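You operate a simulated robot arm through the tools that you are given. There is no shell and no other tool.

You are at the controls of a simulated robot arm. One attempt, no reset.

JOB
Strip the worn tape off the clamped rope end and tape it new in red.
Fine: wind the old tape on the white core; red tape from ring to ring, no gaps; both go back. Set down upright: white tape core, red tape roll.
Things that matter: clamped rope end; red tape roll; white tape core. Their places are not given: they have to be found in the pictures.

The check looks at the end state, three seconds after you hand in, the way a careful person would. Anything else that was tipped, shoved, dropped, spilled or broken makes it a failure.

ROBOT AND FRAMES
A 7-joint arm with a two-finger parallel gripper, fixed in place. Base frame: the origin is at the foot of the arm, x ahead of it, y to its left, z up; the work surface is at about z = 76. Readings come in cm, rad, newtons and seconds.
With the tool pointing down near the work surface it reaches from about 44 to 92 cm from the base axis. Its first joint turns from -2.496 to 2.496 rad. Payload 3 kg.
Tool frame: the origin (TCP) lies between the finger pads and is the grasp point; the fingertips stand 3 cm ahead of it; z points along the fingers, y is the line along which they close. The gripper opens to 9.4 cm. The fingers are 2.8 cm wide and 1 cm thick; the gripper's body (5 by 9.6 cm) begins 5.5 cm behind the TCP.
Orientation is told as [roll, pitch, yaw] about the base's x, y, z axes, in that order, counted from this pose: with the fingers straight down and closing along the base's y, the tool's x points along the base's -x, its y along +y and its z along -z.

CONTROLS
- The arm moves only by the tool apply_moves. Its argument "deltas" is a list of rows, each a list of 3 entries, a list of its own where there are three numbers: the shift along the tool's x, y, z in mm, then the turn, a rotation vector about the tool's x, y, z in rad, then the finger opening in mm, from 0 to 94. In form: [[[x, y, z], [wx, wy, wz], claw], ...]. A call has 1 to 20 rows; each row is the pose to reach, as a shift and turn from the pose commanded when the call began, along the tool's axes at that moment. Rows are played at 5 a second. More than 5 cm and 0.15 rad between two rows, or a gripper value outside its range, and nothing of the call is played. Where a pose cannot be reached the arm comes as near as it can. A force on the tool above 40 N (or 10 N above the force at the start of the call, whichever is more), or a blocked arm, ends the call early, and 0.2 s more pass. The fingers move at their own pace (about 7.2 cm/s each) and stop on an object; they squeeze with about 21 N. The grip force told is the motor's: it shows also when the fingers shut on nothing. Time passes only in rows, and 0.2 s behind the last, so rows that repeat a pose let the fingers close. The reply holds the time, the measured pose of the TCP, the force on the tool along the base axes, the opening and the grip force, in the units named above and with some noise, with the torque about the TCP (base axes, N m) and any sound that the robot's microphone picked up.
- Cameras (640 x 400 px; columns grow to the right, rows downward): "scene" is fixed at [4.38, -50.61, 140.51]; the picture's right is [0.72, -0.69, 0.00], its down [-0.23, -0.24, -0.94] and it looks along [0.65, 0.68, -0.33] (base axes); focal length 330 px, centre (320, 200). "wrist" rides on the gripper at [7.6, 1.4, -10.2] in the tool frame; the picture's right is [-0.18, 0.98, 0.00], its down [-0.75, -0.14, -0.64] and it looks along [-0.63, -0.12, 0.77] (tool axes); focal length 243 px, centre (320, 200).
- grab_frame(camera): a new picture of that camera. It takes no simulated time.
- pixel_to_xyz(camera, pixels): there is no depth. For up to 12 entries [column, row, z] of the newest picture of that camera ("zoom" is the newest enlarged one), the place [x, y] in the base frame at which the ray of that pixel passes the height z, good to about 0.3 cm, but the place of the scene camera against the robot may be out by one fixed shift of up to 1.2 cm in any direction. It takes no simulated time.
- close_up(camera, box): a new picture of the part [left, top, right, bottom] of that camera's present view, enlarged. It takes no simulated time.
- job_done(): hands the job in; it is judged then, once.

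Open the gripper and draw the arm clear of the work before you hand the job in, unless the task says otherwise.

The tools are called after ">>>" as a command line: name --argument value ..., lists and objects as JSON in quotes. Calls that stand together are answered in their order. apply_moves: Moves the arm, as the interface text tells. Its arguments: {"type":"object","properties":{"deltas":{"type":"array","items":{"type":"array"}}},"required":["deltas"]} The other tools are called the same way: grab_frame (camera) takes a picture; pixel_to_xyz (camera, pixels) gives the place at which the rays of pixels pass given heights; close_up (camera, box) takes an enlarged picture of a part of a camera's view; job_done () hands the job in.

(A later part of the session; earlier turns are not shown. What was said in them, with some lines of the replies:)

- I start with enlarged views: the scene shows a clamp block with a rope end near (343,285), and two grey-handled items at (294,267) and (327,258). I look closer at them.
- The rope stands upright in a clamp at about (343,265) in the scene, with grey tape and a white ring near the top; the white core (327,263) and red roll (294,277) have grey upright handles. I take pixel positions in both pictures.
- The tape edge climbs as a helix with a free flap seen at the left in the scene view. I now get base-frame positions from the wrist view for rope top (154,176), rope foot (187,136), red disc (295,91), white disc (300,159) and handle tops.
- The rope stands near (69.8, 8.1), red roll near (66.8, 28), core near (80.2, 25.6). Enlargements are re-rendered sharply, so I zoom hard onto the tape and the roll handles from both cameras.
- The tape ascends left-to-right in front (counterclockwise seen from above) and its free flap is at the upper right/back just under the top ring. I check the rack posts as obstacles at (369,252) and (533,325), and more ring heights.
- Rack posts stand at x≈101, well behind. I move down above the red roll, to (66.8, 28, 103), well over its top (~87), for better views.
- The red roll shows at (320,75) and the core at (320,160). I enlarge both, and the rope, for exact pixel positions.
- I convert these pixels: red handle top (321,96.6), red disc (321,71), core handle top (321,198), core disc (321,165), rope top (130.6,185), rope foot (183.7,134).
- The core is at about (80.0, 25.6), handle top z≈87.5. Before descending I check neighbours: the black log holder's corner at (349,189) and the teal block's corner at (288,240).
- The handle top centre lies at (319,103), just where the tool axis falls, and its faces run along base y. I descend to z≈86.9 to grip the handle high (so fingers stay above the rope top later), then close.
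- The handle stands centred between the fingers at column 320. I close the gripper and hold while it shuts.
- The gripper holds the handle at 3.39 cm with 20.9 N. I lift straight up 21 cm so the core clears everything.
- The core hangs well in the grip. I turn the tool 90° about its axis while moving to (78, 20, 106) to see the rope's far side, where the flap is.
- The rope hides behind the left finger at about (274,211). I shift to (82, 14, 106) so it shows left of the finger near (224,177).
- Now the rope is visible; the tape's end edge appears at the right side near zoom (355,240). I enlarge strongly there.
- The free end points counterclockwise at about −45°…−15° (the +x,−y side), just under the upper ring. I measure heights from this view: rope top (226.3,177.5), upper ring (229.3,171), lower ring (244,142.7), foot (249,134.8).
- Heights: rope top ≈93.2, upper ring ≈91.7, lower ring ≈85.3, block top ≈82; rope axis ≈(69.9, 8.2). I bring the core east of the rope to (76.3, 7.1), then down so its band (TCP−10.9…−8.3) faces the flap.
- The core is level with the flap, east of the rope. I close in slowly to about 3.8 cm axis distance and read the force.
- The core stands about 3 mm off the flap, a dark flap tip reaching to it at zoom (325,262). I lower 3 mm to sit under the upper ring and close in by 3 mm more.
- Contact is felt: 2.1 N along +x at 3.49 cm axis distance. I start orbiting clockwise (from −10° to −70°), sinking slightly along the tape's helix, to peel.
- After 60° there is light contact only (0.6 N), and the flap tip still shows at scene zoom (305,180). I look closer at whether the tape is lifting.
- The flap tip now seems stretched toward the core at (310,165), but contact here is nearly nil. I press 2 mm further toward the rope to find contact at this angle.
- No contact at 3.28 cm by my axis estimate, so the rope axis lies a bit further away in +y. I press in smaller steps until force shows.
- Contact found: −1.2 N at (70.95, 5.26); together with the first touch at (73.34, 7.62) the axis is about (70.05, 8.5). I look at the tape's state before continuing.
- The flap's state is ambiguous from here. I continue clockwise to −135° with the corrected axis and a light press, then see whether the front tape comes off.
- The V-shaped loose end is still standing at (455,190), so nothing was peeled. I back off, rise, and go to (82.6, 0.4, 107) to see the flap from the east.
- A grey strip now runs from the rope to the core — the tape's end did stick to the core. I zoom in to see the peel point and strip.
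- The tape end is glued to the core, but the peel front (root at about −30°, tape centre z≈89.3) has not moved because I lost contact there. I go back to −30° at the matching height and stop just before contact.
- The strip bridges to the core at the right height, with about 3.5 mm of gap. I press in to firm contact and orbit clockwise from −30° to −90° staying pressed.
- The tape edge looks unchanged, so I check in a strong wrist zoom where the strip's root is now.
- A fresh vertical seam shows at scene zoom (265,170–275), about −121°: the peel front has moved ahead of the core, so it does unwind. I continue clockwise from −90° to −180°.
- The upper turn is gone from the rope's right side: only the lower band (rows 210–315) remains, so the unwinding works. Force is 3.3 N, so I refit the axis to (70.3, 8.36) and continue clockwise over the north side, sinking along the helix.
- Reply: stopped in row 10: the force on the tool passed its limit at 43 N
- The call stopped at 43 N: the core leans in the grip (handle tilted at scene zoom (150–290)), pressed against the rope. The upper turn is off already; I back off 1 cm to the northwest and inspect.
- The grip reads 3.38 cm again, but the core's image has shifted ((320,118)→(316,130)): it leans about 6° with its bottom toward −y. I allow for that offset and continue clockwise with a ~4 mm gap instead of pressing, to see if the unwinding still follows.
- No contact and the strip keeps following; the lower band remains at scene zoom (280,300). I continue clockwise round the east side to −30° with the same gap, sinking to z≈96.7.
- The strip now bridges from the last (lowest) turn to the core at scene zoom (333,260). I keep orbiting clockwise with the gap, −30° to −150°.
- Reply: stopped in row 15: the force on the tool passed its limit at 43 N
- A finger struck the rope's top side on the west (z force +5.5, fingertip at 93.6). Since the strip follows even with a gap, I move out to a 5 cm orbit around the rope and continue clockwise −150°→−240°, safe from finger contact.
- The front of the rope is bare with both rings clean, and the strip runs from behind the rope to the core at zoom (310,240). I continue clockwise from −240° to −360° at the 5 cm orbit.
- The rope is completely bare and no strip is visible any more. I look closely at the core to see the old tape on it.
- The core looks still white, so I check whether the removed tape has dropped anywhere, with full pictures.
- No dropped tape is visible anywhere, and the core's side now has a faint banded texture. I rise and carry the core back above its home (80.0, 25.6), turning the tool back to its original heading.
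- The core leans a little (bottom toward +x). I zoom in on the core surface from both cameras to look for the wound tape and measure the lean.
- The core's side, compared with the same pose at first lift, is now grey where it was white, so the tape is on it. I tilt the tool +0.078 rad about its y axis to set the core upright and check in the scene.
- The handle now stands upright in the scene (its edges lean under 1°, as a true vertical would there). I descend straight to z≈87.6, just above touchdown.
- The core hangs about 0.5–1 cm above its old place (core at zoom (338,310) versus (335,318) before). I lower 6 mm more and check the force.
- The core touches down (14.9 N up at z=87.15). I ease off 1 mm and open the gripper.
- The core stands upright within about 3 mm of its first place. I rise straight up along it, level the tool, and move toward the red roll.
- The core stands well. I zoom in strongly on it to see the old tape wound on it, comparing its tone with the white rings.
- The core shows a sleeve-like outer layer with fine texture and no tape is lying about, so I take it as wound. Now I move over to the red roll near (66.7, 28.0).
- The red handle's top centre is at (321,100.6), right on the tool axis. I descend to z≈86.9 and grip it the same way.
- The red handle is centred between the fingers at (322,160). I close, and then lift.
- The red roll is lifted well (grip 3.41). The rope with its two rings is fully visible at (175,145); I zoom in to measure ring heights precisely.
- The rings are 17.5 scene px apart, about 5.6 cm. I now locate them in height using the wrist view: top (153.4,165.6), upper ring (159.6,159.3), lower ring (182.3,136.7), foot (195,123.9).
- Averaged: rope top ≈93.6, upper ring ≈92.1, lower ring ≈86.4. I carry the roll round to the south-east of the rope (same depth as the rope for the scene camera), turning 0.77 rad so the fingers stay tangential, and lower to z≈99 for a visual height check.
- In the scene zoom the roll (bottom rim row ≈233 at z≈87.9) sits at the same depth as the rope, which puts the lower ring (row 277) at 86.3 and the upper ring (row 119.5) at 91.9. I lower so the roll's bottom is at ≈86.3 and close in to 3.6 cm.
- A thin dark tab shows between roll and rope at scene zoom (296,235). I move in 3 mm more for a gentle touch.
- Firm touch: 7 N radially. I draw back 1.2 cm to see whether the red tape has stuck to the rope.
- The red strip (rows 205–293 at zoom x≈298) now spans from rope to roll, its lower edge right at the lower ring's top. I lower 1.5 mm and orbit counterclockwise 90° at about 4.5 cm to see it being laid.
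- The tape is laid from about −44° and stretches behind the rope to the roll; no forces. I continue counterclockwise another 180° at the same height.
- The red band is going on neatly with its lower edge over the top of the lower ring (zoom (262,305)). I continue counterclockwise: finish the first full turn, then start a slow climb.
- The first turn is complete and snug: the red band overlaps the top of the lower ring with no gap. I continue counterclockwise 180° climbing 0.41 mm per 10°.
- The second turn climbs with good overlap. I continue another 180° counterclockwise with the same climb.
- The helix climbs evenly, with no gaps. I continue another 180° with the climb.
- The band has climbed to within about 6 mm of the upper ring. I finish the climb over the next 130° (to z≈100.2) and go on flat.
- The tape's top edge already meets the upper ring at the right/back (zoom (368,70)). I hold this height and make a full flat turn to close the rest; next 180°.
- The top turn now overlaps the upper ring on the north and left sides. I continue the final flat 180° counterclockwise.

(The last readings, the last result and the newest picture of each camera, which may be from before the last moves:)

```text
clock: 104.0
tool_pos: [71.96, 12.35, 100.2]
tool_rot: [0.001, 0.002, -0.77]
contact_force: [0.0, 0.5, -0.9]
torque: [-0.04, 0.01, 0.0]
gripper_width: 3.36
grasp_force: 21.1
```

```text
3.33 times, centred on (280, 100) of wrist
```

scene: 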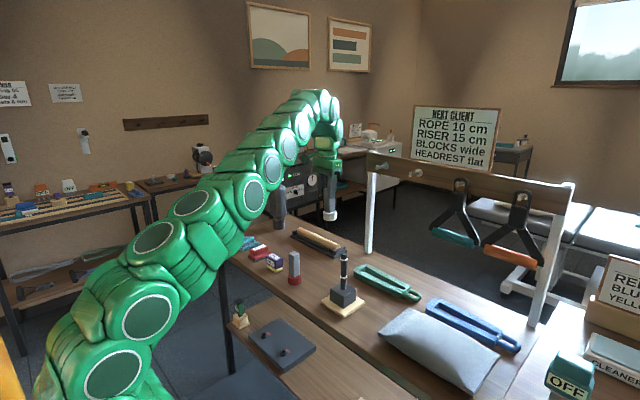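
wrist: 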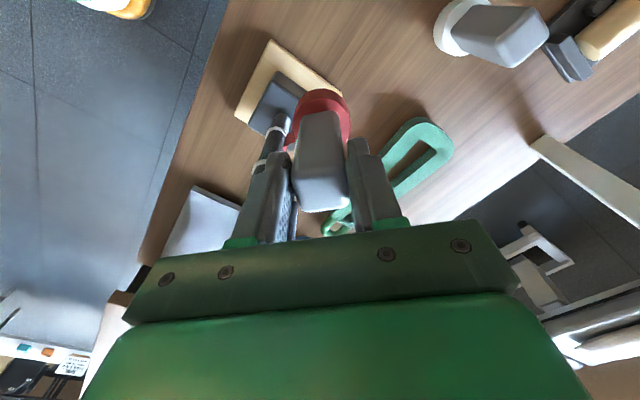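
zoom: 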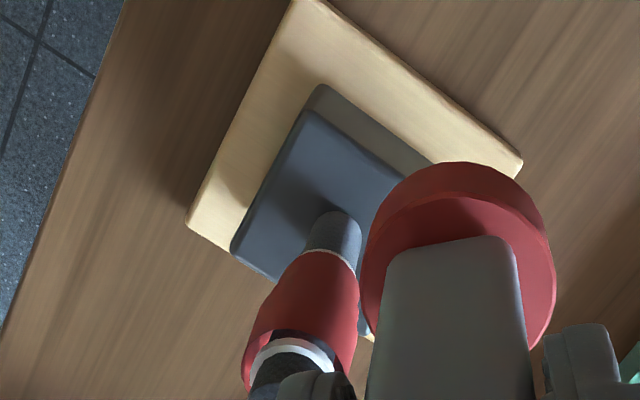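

The top turn is closed all around, but at the front a thin dark line remains between tape edge and upper ring at zoom (310,122). I zoom in to judge it.

>>> close_up --camera "scene" --box '[337, 253, 353, 265]'

>>> close_up --camera "scene" --box '[337, 270, 353, 282]'

```text
16.00 times, centred on (345, 259) of scene
```

zoom: 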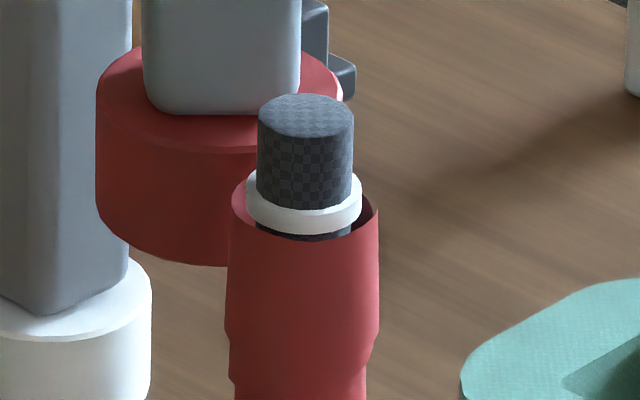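

```text
16.00 times, centred on (345, 276) of scene
```

zoom: 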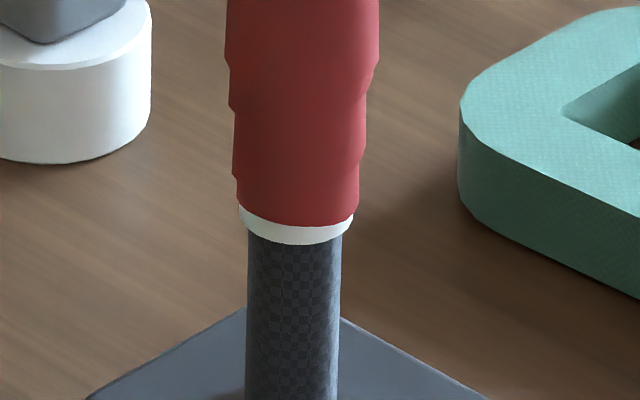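

The tape edge is only just flush with the upper ring's lower edge at the front. To leave no doubt, I lay one more turn 2 mm higher; first 180°.

>>> apply_moves --deltas '[[[7.1, -3.3, -1.0], [0, 0, 0], 10], [[13.5, -7.8, -1.6], [0, 0, 0], 10], [[19.1, -13.4, -2.0], [0, 0, 0], 10], [[23.6, -19.8, -2.0], [0, 0, 0], 10], [[26.9, -26.9, -2.0], [0, 0, 0], 10], [[28.9, -34.5, -2.0], [0, 0, 0], 10], [[29.6, -42.3, -2.0], [0, 0, 0], 10], [[28.9, -50.1, -2.0], [0, 0, 0], 10], [[26.9, -57.7, -2.0], [0, 0, 0], 10], [[23.6, -64.8, -2.0], [0, 0, 0], 10], [[19.1, -71.2, -2.0], [0, 0, 0], 10], [[13.5, -76.8, -2.0], [0, 0, 0], 10], [[7.1, -81.3, -2.0], [0, 0, 0], 10], [[0, -84.6, -2.0], [0, 0, 0], 10], [[-7.6, -86.6, -2.0], [0, 0, 0], 10], [[-15.4, -87.3, -2.0], [0, 0, 0], 10], [[-23.2, -86.6, -2.0], [0, 0, 0], 10], [[-30.8, -84.6, -2.0], [0, 0, 0], 10]]'

>>> close_up --camera "wrist" --box '[270, 20, 430, 140]'

```text
clock: 107.8
tool_pos: [68.34, 4.19, 100.37]
tool_rot: [-0.001, 0.001, -0.767]
contact_force: [0.5, -0.9, -1.2]
torque: [0.0, 0.01, 0.0]
gripper_width: 3.39
grasp_force: 20.8
```

```text
3.33 times, centred on (350, 80) of wrist
```

zoom: 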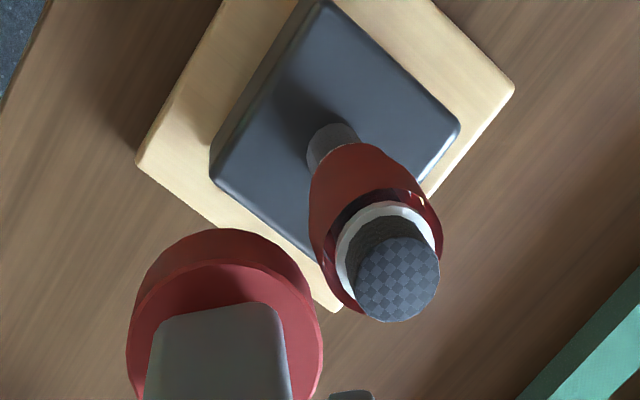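

The strip is no longer there — the tape has parted from the roll on its own at the upper ring. I move the roll away upward to inspect the taping from all sides.

>>> apply_moves --deltas '[[[-15, -15, 0], [0, 0, 0], 10], [[-30, -30, -10], [0, 0, 0], 10], [[-40, -50, -40], [0, 0, 0], 10], [[-40, -70, -70], [0, 0, 0], 10], [[-40, -70, -70], [0, 0, 0], 10]]'

>>> grab_frame --camera "wrist"

>>> close_up --camera "scene" --box '[336, 252, 356, 282]'

>>> close_up --camera "scene" --box '[337, 253, 353, 265]'

```text
clock: 109.0
tool_pos: [66.23, -3.64, 107.5]
tool_rot: [0.0, 0.003, -0.769]
contact_force: [-0.1, 0.3, -0.3]
torque: [0.02, 0.0, 0.01]
gripper_width: 3.39
grasp_force: 21.1
```

```text
taken
```

wrist: 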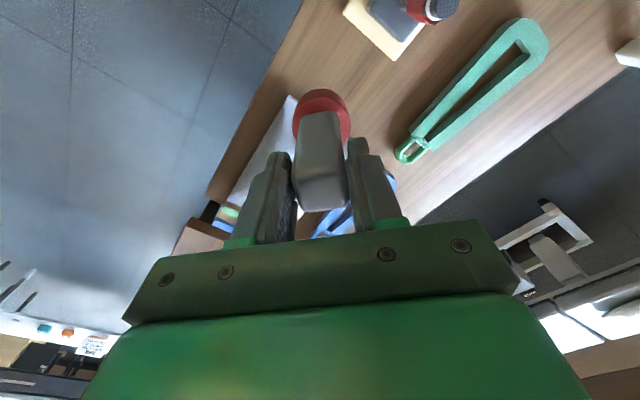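

```text
13.33 times, centred on (346, 267) of scene
```

zoom: 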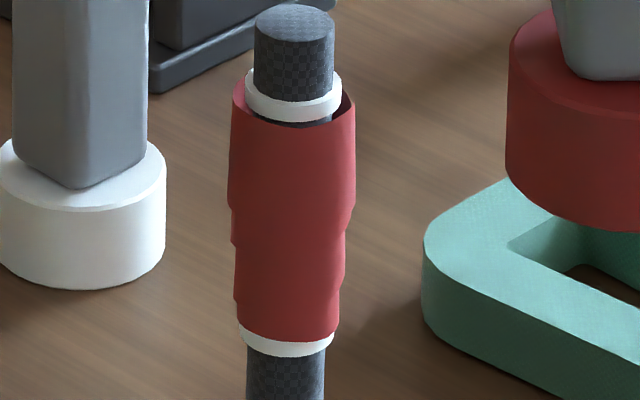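

```text
16.00 times, centred on (345, 259) of scene
```

zoom: 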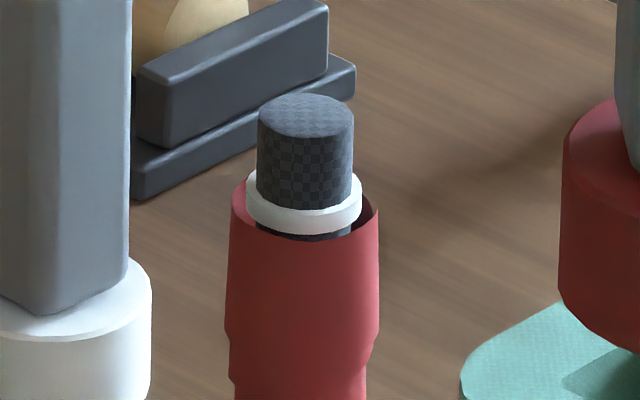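

The tape now sits flush against both rings and the roll is free. I carry the roll round the east side at safe height to (82, 14), turning to view the rope's north-east face.

>>> apply_moves --deltas '[[[-30, 23.6, 0], [0, 0, 0.11], 10], [[-55, 55, 0], [0, 0, 0.22], 10], [[-74, 94, 0], [0, 0, 0.33], 10], [[-74, 136, 0], [0, 0, 0.45], 10], [[-54, 172, 0], [0, 0, 0.57], 10], [[-22, 204, 0], [0, 0, 0.69], 10], [[9, 236, 0], [0, 0, 0.8], 10], [[9, 236, 0], [0, 0, 0.8], 10]]'

>>> grab_frame --camera "wrist"

>>> close_up --camera "wrist" --box '[205, 115, 270, 185]'

```text
clock: 110.8
tool_pos: [82.02, 14.04, 107.51]
tool_rot: [-0.002, 0.002, -1.572]
contact_force: [0.3, 0.3, -0.3]
torque: [0.02, 0.02, 0.0]
gripper_width: 3.39
grasp_force: 20.8
```

```text
taken
```

wrist: 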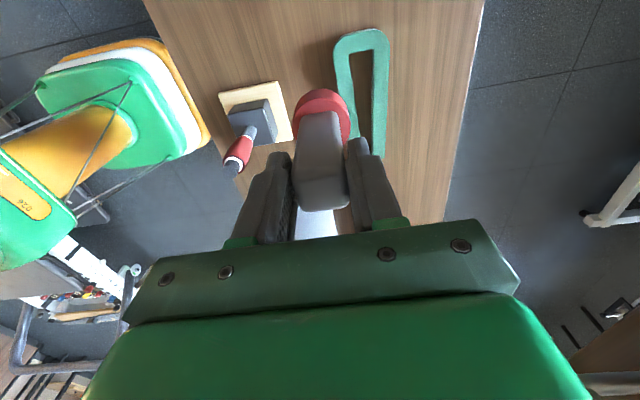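

```text
5.71 times, centred on (238, 150) of wrist
```

zoom: 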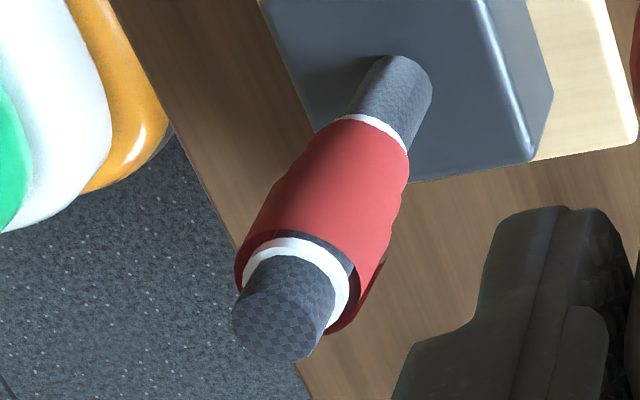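

I zoom further: near (320,240) there seems to be a dark sliver between ring and tape on the north-east side, and a tape end at (360,275).

>>> close_up --camera "wrist" --box '[218, 145, 258, 180]'

>>> close_up --camera "wrist" --box '[228, 125, 264, 160]'

```text
11.43 times, centred on (238, 162) of wrist
```

zoom: 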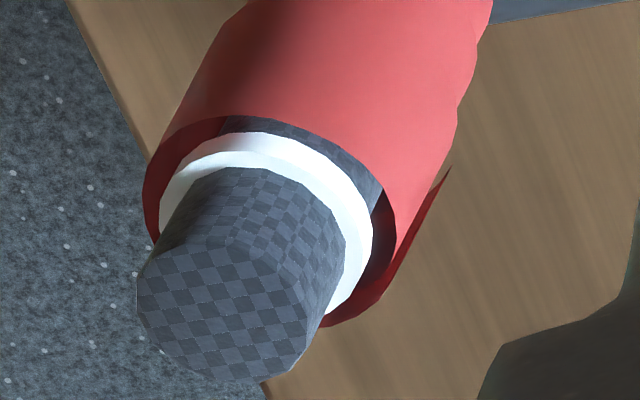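

```text
11.43 times, centred on (246, 142) of wrist
```

zoom: 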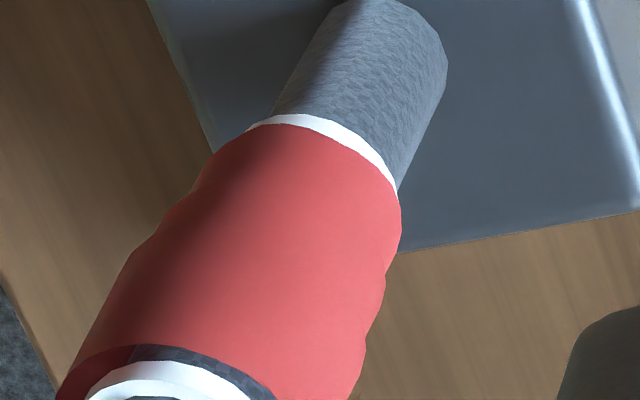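

The tape meets both rings within about a millimetre and ends in a small loose end near −45° like the old one had. I carry the roll back toward its home (66.7, 27.85), turning the tool back, and view the rope from the north-west there.

>>> apply_moves --deltas '[[[11.5, -12.8, 0], [0, 0, -0.131], 10], [[23, -25.5, 0], [0, 0, -0.262], 10], [[34.5, -38.3, 0], [0, 0, -0.393], 10], [[46, -51, 0], [0, 0, -0.524], 10], [[57.5, -63.8, 0], [0, 0, -0.655], 10], [[69, -76.5, 0], [0, 0, -0.785], 10], [[80.5, -89.3, 0], [0, 0, -0.916], 10], [[92, -102, 0], [0, 0, -1.047], 10], [[103.5, -114.8, 0], [0, 0, -1.178], 10], [[115, -127.5, 0], [0, 0, -1.309], 10], [[126.5, -140.2, 0], [0, 0, -1.44], 10], [[138.1, -153, 0], [0, 0, -1.571], 10], [[138.1, -153, 0], [0, 0, -1.571], 10]]'

>>> grab_frame --camera "wrist"

>>> close_up --camera "wrist" --box '[145, 110, 210, 175]'

>>> close_up --camera "scene" --box '[270, 150, 340, 240]'

>>> close_up --camera "scene" --box '[337, 252, 353, 264]'

```text
clock: 113.6
tool_pos: [66.53, 27.69, 107.45]
tool_rot: [0.002, 0.003, 0.002]
contact_force: [-0.1, -0.1, -0.9]
torque: [0.0, 0.03, 0.0]
gripper_width: 3.41
grasp_force: 21.0
```

```text
taken
```

wrist: 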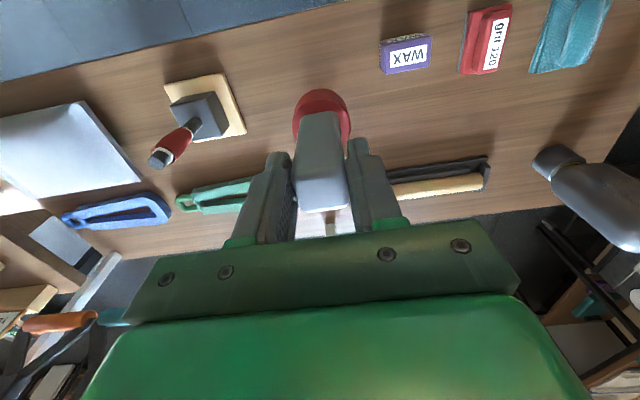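

```text
6.15 times, centred on (178, 142) of wrist
```

zoom: 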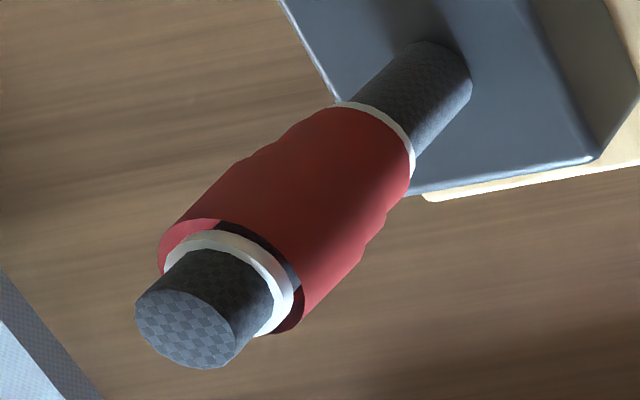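

```text
4.44 times, centred on (305, 195) of scene
```

zoom: 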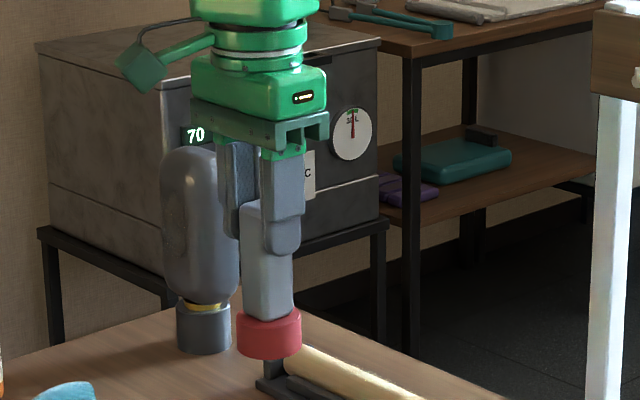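

```text
16.00 times, centred on (345, 258) of scene
```

zoom: 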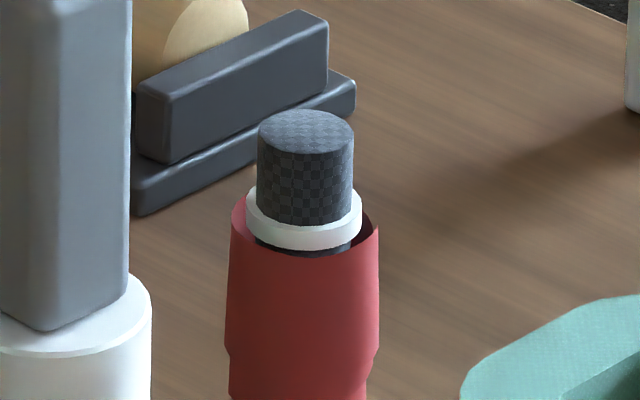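

From the north-west the band is closed too. I zoom once more on the upper ring to estimate any remaining gap.

>>> close_up --camera "wrist" --box '[150, 140, 182, 172]'

>>> close_up --camera "wrist" --box '[166, 120, 206, 160]'

```text
12.50 times, centred on (166, 156) of wrist
```

zoom: 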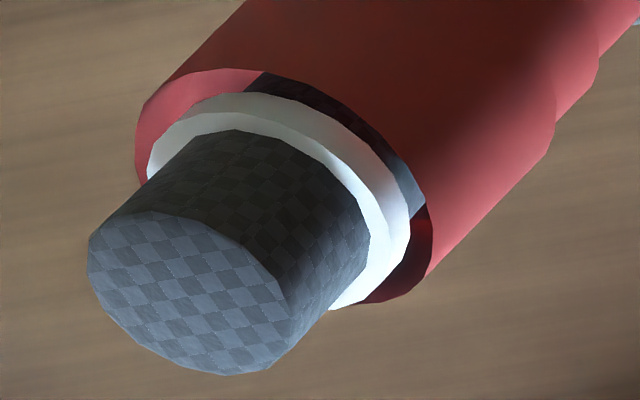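

```text
10.00 times, centred on (186, 140) of wrist
```

zoom: 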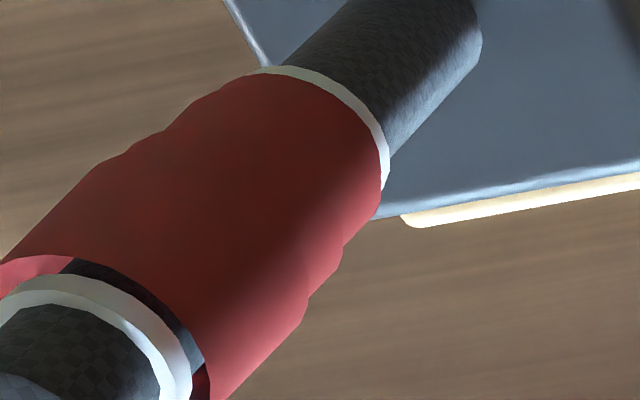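

The tape is flush with the upper ring within a millimetre all around, and the roll hangs straight as when lifted. I descend at its home spot to just above the table (z≈88).

>>> apply_moves --deltas '[[[-1, 1, 40], [0, 0, 0], 10], [[-1, 1, 80], [0, 0, 0], 10], [[-1, 1, 120], [0, 0, 0], 10], [[-1, 1, 160], [0, 0, 0], 10], [[-1, 1, 185], [0, 0, 0], 10], [[-1, 1, 193], [0, 0, 0], 10], [[-1, 1, 193], [0, 0, 0], 10], [[-1, 1, 193], [0, 0, 0], 10]]'

>>> close_up --camera "scene" --box '[265, 225, 325, 290]'

```text
clock: 115.4
tool_pos: [66.89, 27.85, 88.13]
tool_rot: [0.002, 0.0, 0.002]
contact_force: [0.4, 0.5, -0.9]
torque: [-0.02, 0.04, 0.01]
gripper_width: 3.41
grasp_force: 21.1
```

```text
6.15 times, centred on (295, 258) of scene
```

zoom: 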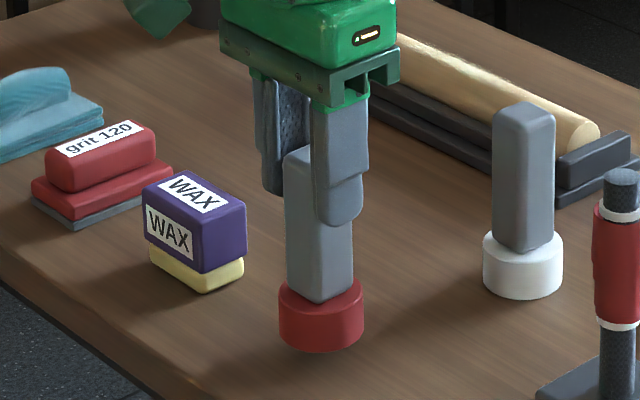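

The disc sits 4 zoom px right of its old place (279–364 versus 275–360), about 2 mm. I correct by −1.6 mm in x, +1 mm in y and lower 9 mm.

>>> apply_moves --deltas '[[[1.6, 1, 4], [0, 0, 0], 10], [[1.6, 1, 7], [0, 0, 0], 10], [[1.6, 1, 9], [0, 0, 0], 10], [[1.6, 1, 9], [0, 0, 0], 10]]'

```text
clock: 116.4
tool_pos: [66.48, 27.96, 87.26]
tool_rot: [0.001, 0.002, 0.001]
contact_force: [-0.5, -0.2, -0.4]
torque: [0.04, -0.03, 0.02]
gripper_width: 3.42
grasp_force: 21.2
```

No contact yet at z=87.26 (−0.4 N). I lower in 1 mm steps, 3 mm more, watching the force.

>>> apply_moves --deltas '[[[0, 0, 1], [0, 0, 0], 10], [[0, 0, 2], [0, 0, 0], 10], [[0, 0, 3], [0, 0, 0], 10], [[0, 0, 3], [0, 0, 0], 10]]'

>>> close_up --camera "scene" --box '[265, 225, 325, 290]'

```text
clock: 117.4
tool_pos: [66.67, 28.01, 86.99]
tool_rot: [0.002, 0.0, 0.001]
contact_force: [-1.1, 1.0, 12.9]
torque: [0.01, 0.35, -0.02]
gripper_width: 3.4
grasp_force: 21.3
```

```text
6.15 times, centred on (295, 258) of scene
```

zoom: 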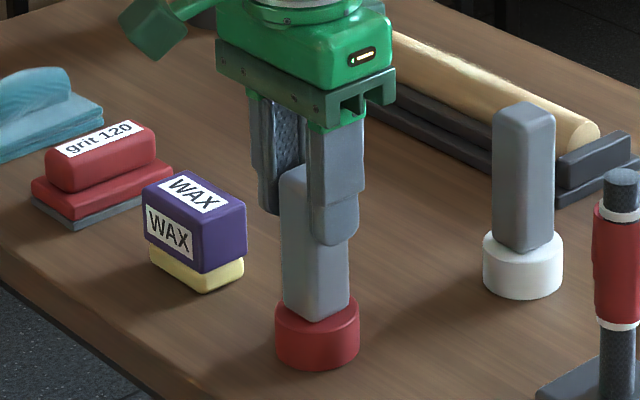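

The roll is down (12.9 N) exactly on its old outline (275–359, bottom 369). I ease off slightly and open the gripper.

>>> apply_moves --deltas '[[[0, 0, -0.7], [0, 0, 0], 10], [[0, 0, -0.7], [0, 0, 0], 40], [[0, 0, -0.7], [0, 0, 0], 60], [[0, 0, -0.7], [0, 0, 0], 60]]'

>>> close_up --camera "scene" --box '[265, 225, 325, 290]'

>>> grab_frame --camera "wrist"

```text
clock: 118.4
tool_pos: [66.57, 27.83, 86.95]
tool_rot: [0.002, 0.002, 0.002]
contact_force: [-0.3, 0.5, -0.2]
torque: [-0.02, 0.0, -0.03]
gripper_width: 6.02
grasp_force: 0.0
```

```text
6.15 times, centred on (295, 258) of scene
```

zoom: 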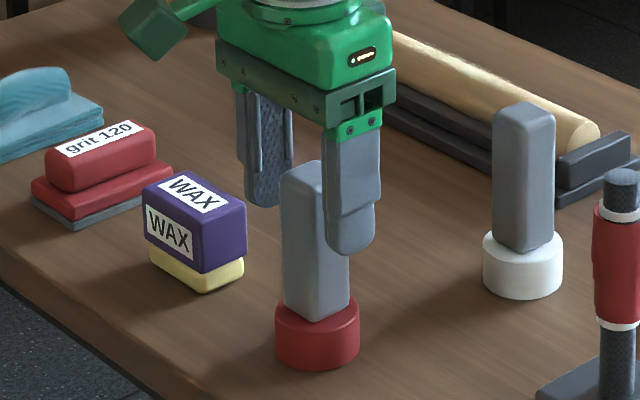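

```text
taken
```

wrist: 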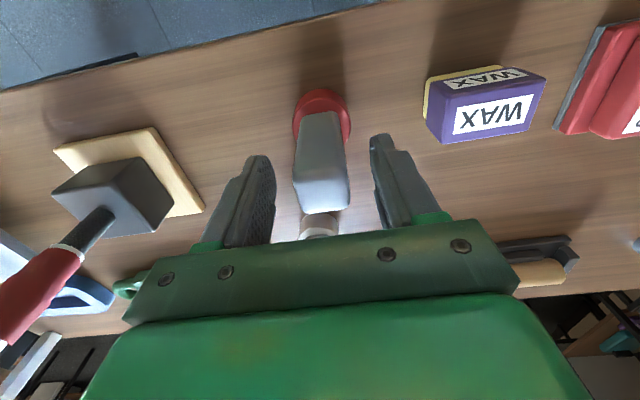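

Both rolls stand upright at their places. I rise straight up and go back to the start pose for a last inspection.

>>> apply_moves --deltas '[[[0, 0, -40], [0, 0, 0], 60], [[0, 0, -80], [0, 0, 0], 60], [[0, 0, -120], [0, 0, 0], 60], [[0, 0, -160], [0, 0, 0], 60], [[0, 0, -200], [0, 0, 0], 60], [[10, 15, -225], [0, 0, 0], 80], [[25, 35, -245], [0, 0, 0], 94], [[38, 53, -247], [0, 0, 0], 94], [[38, 53, -247], [0, 0, 0], 94]]'

>>> grab_frame --camera "scene"

>>> grab_frame --camera "wrist"

>>> close_up --camera "scene" --box '[270, 230, 370, 310]'

>>> close_up --camera "wrist" --box '[140, 110, 205, 185]'

```text
clock: 120.4
tool_pos: [62.88, 33.18, 111.68]
tool_rot: [0.001, 0.001, 0.001]
contact_force: [0.1, 0.0, 1.0]
torque: [-0.01, -0.03, -0.02]
gripper_width: 9.39
grasp_force: 0.0
```

```text
taken
```

scene: 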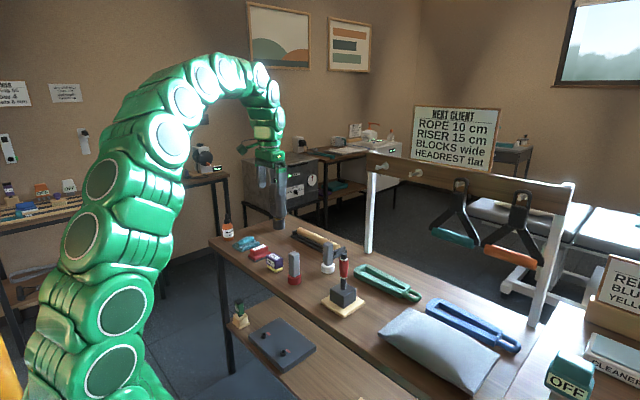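

```text
taken
```

wrist: 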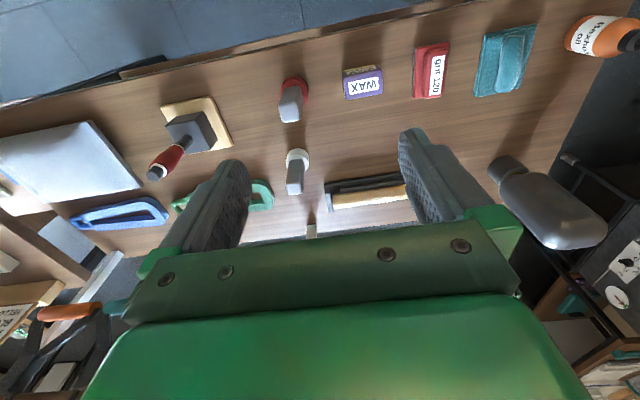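

```text
5.00 times, centred on (320, 270) of scene
```

zoom: 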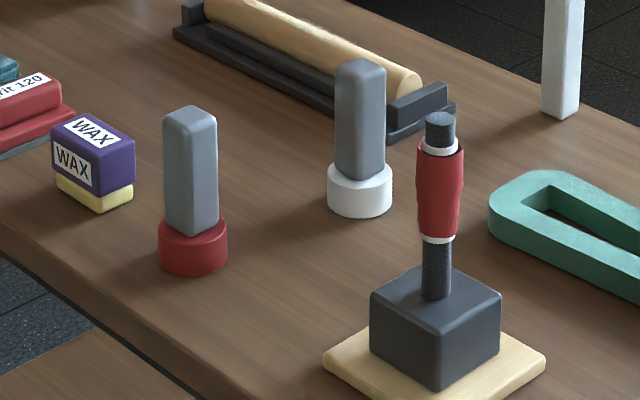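

```text
5.33 times, centred on (172, 148) of wrist
```

zoom: 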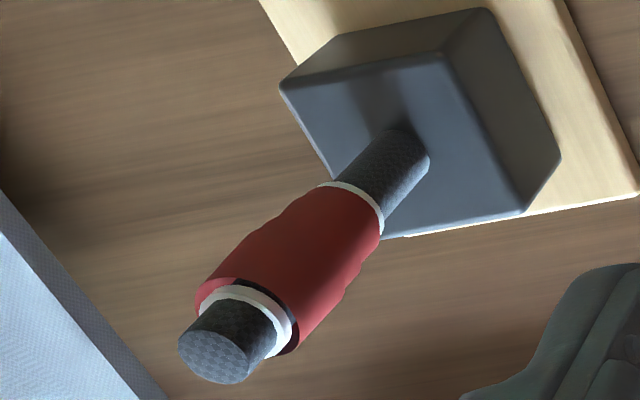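

Everything looks in place. I repeat the very first close-ups of core and clamp at the same pose to compare them with the start.

>>> close_up --camera "wrist" --box '[270, 140, 330, 205]'

>>> close_up --camera "wrist" --box '[140, 80, 240, 190]'

>>> close_up --camera "scene" --box '[330, 250, 358, 285]'

>>> close_up --camera "wrist" --box '[270, 65, 330, 130]'

```text
6.15 times, centred on (300, 172) of wrist
```

zoom: 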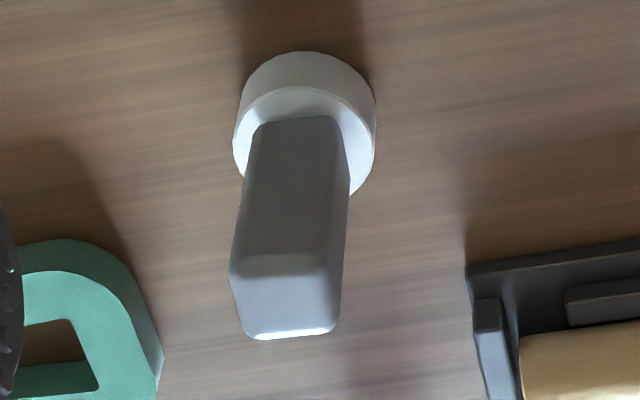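

```text
3.64 times, centred on (190, 135) of wrist
```

zoom: 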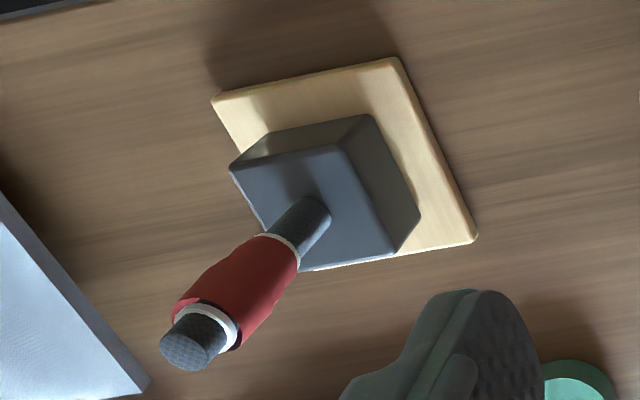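

```text
11.43 times, centred on (344, 268) of scene
```

zoom: 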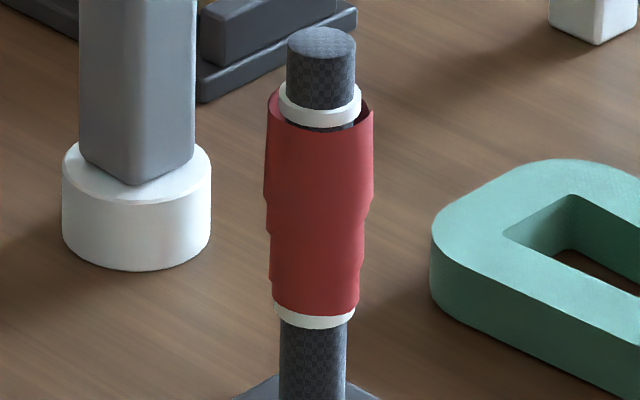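

```text
6.15 times, centred on (300, 98) of wrist
```

zoom: 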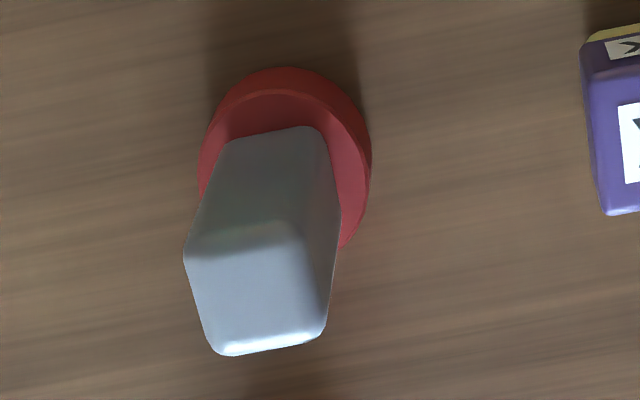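

Clamp, core and roll match the opening pictures to within 2–3 mm. The rope is taped red from ring to ring, both rolls stand upright, and the gripper is open and clear, so I hand the job in.

>>> job_done

```text
The job is handed in.
```

I handed the job in. The old tape is off the rope, red tape runs from ring to ring, and both rolls are back, standing upright. I don't have the verdict.

- **Old tape:** I unwound it clockwise onto the white core until the rope was bare. The core now seems to carry a thin outer layer. I saw no loose tape on the table, but I couldn't make out the grey tape itself.
- **Red tape:** It goes on in about four overlapping turns. The bottom edge overlaps the lower ring slightly. The top edge is flush with the upper ring to within about 1 mm by my estimate. It parted from the roll by itself as the top turn closed and left a small loose end, much like the old tape had. I tried to add one more turn slightly higher, but the tape had already parted, so nothing was laid.
- **Putting back:** The red roll sits on its original outline. The white core is about 2–3 mm off its first spot.
- **Bumps:** The arm stopped twice on force at about 43 N, once with the core against the rope and once with a finger against the rope top. The clamp and everything around it look the same as in the opening pictures.
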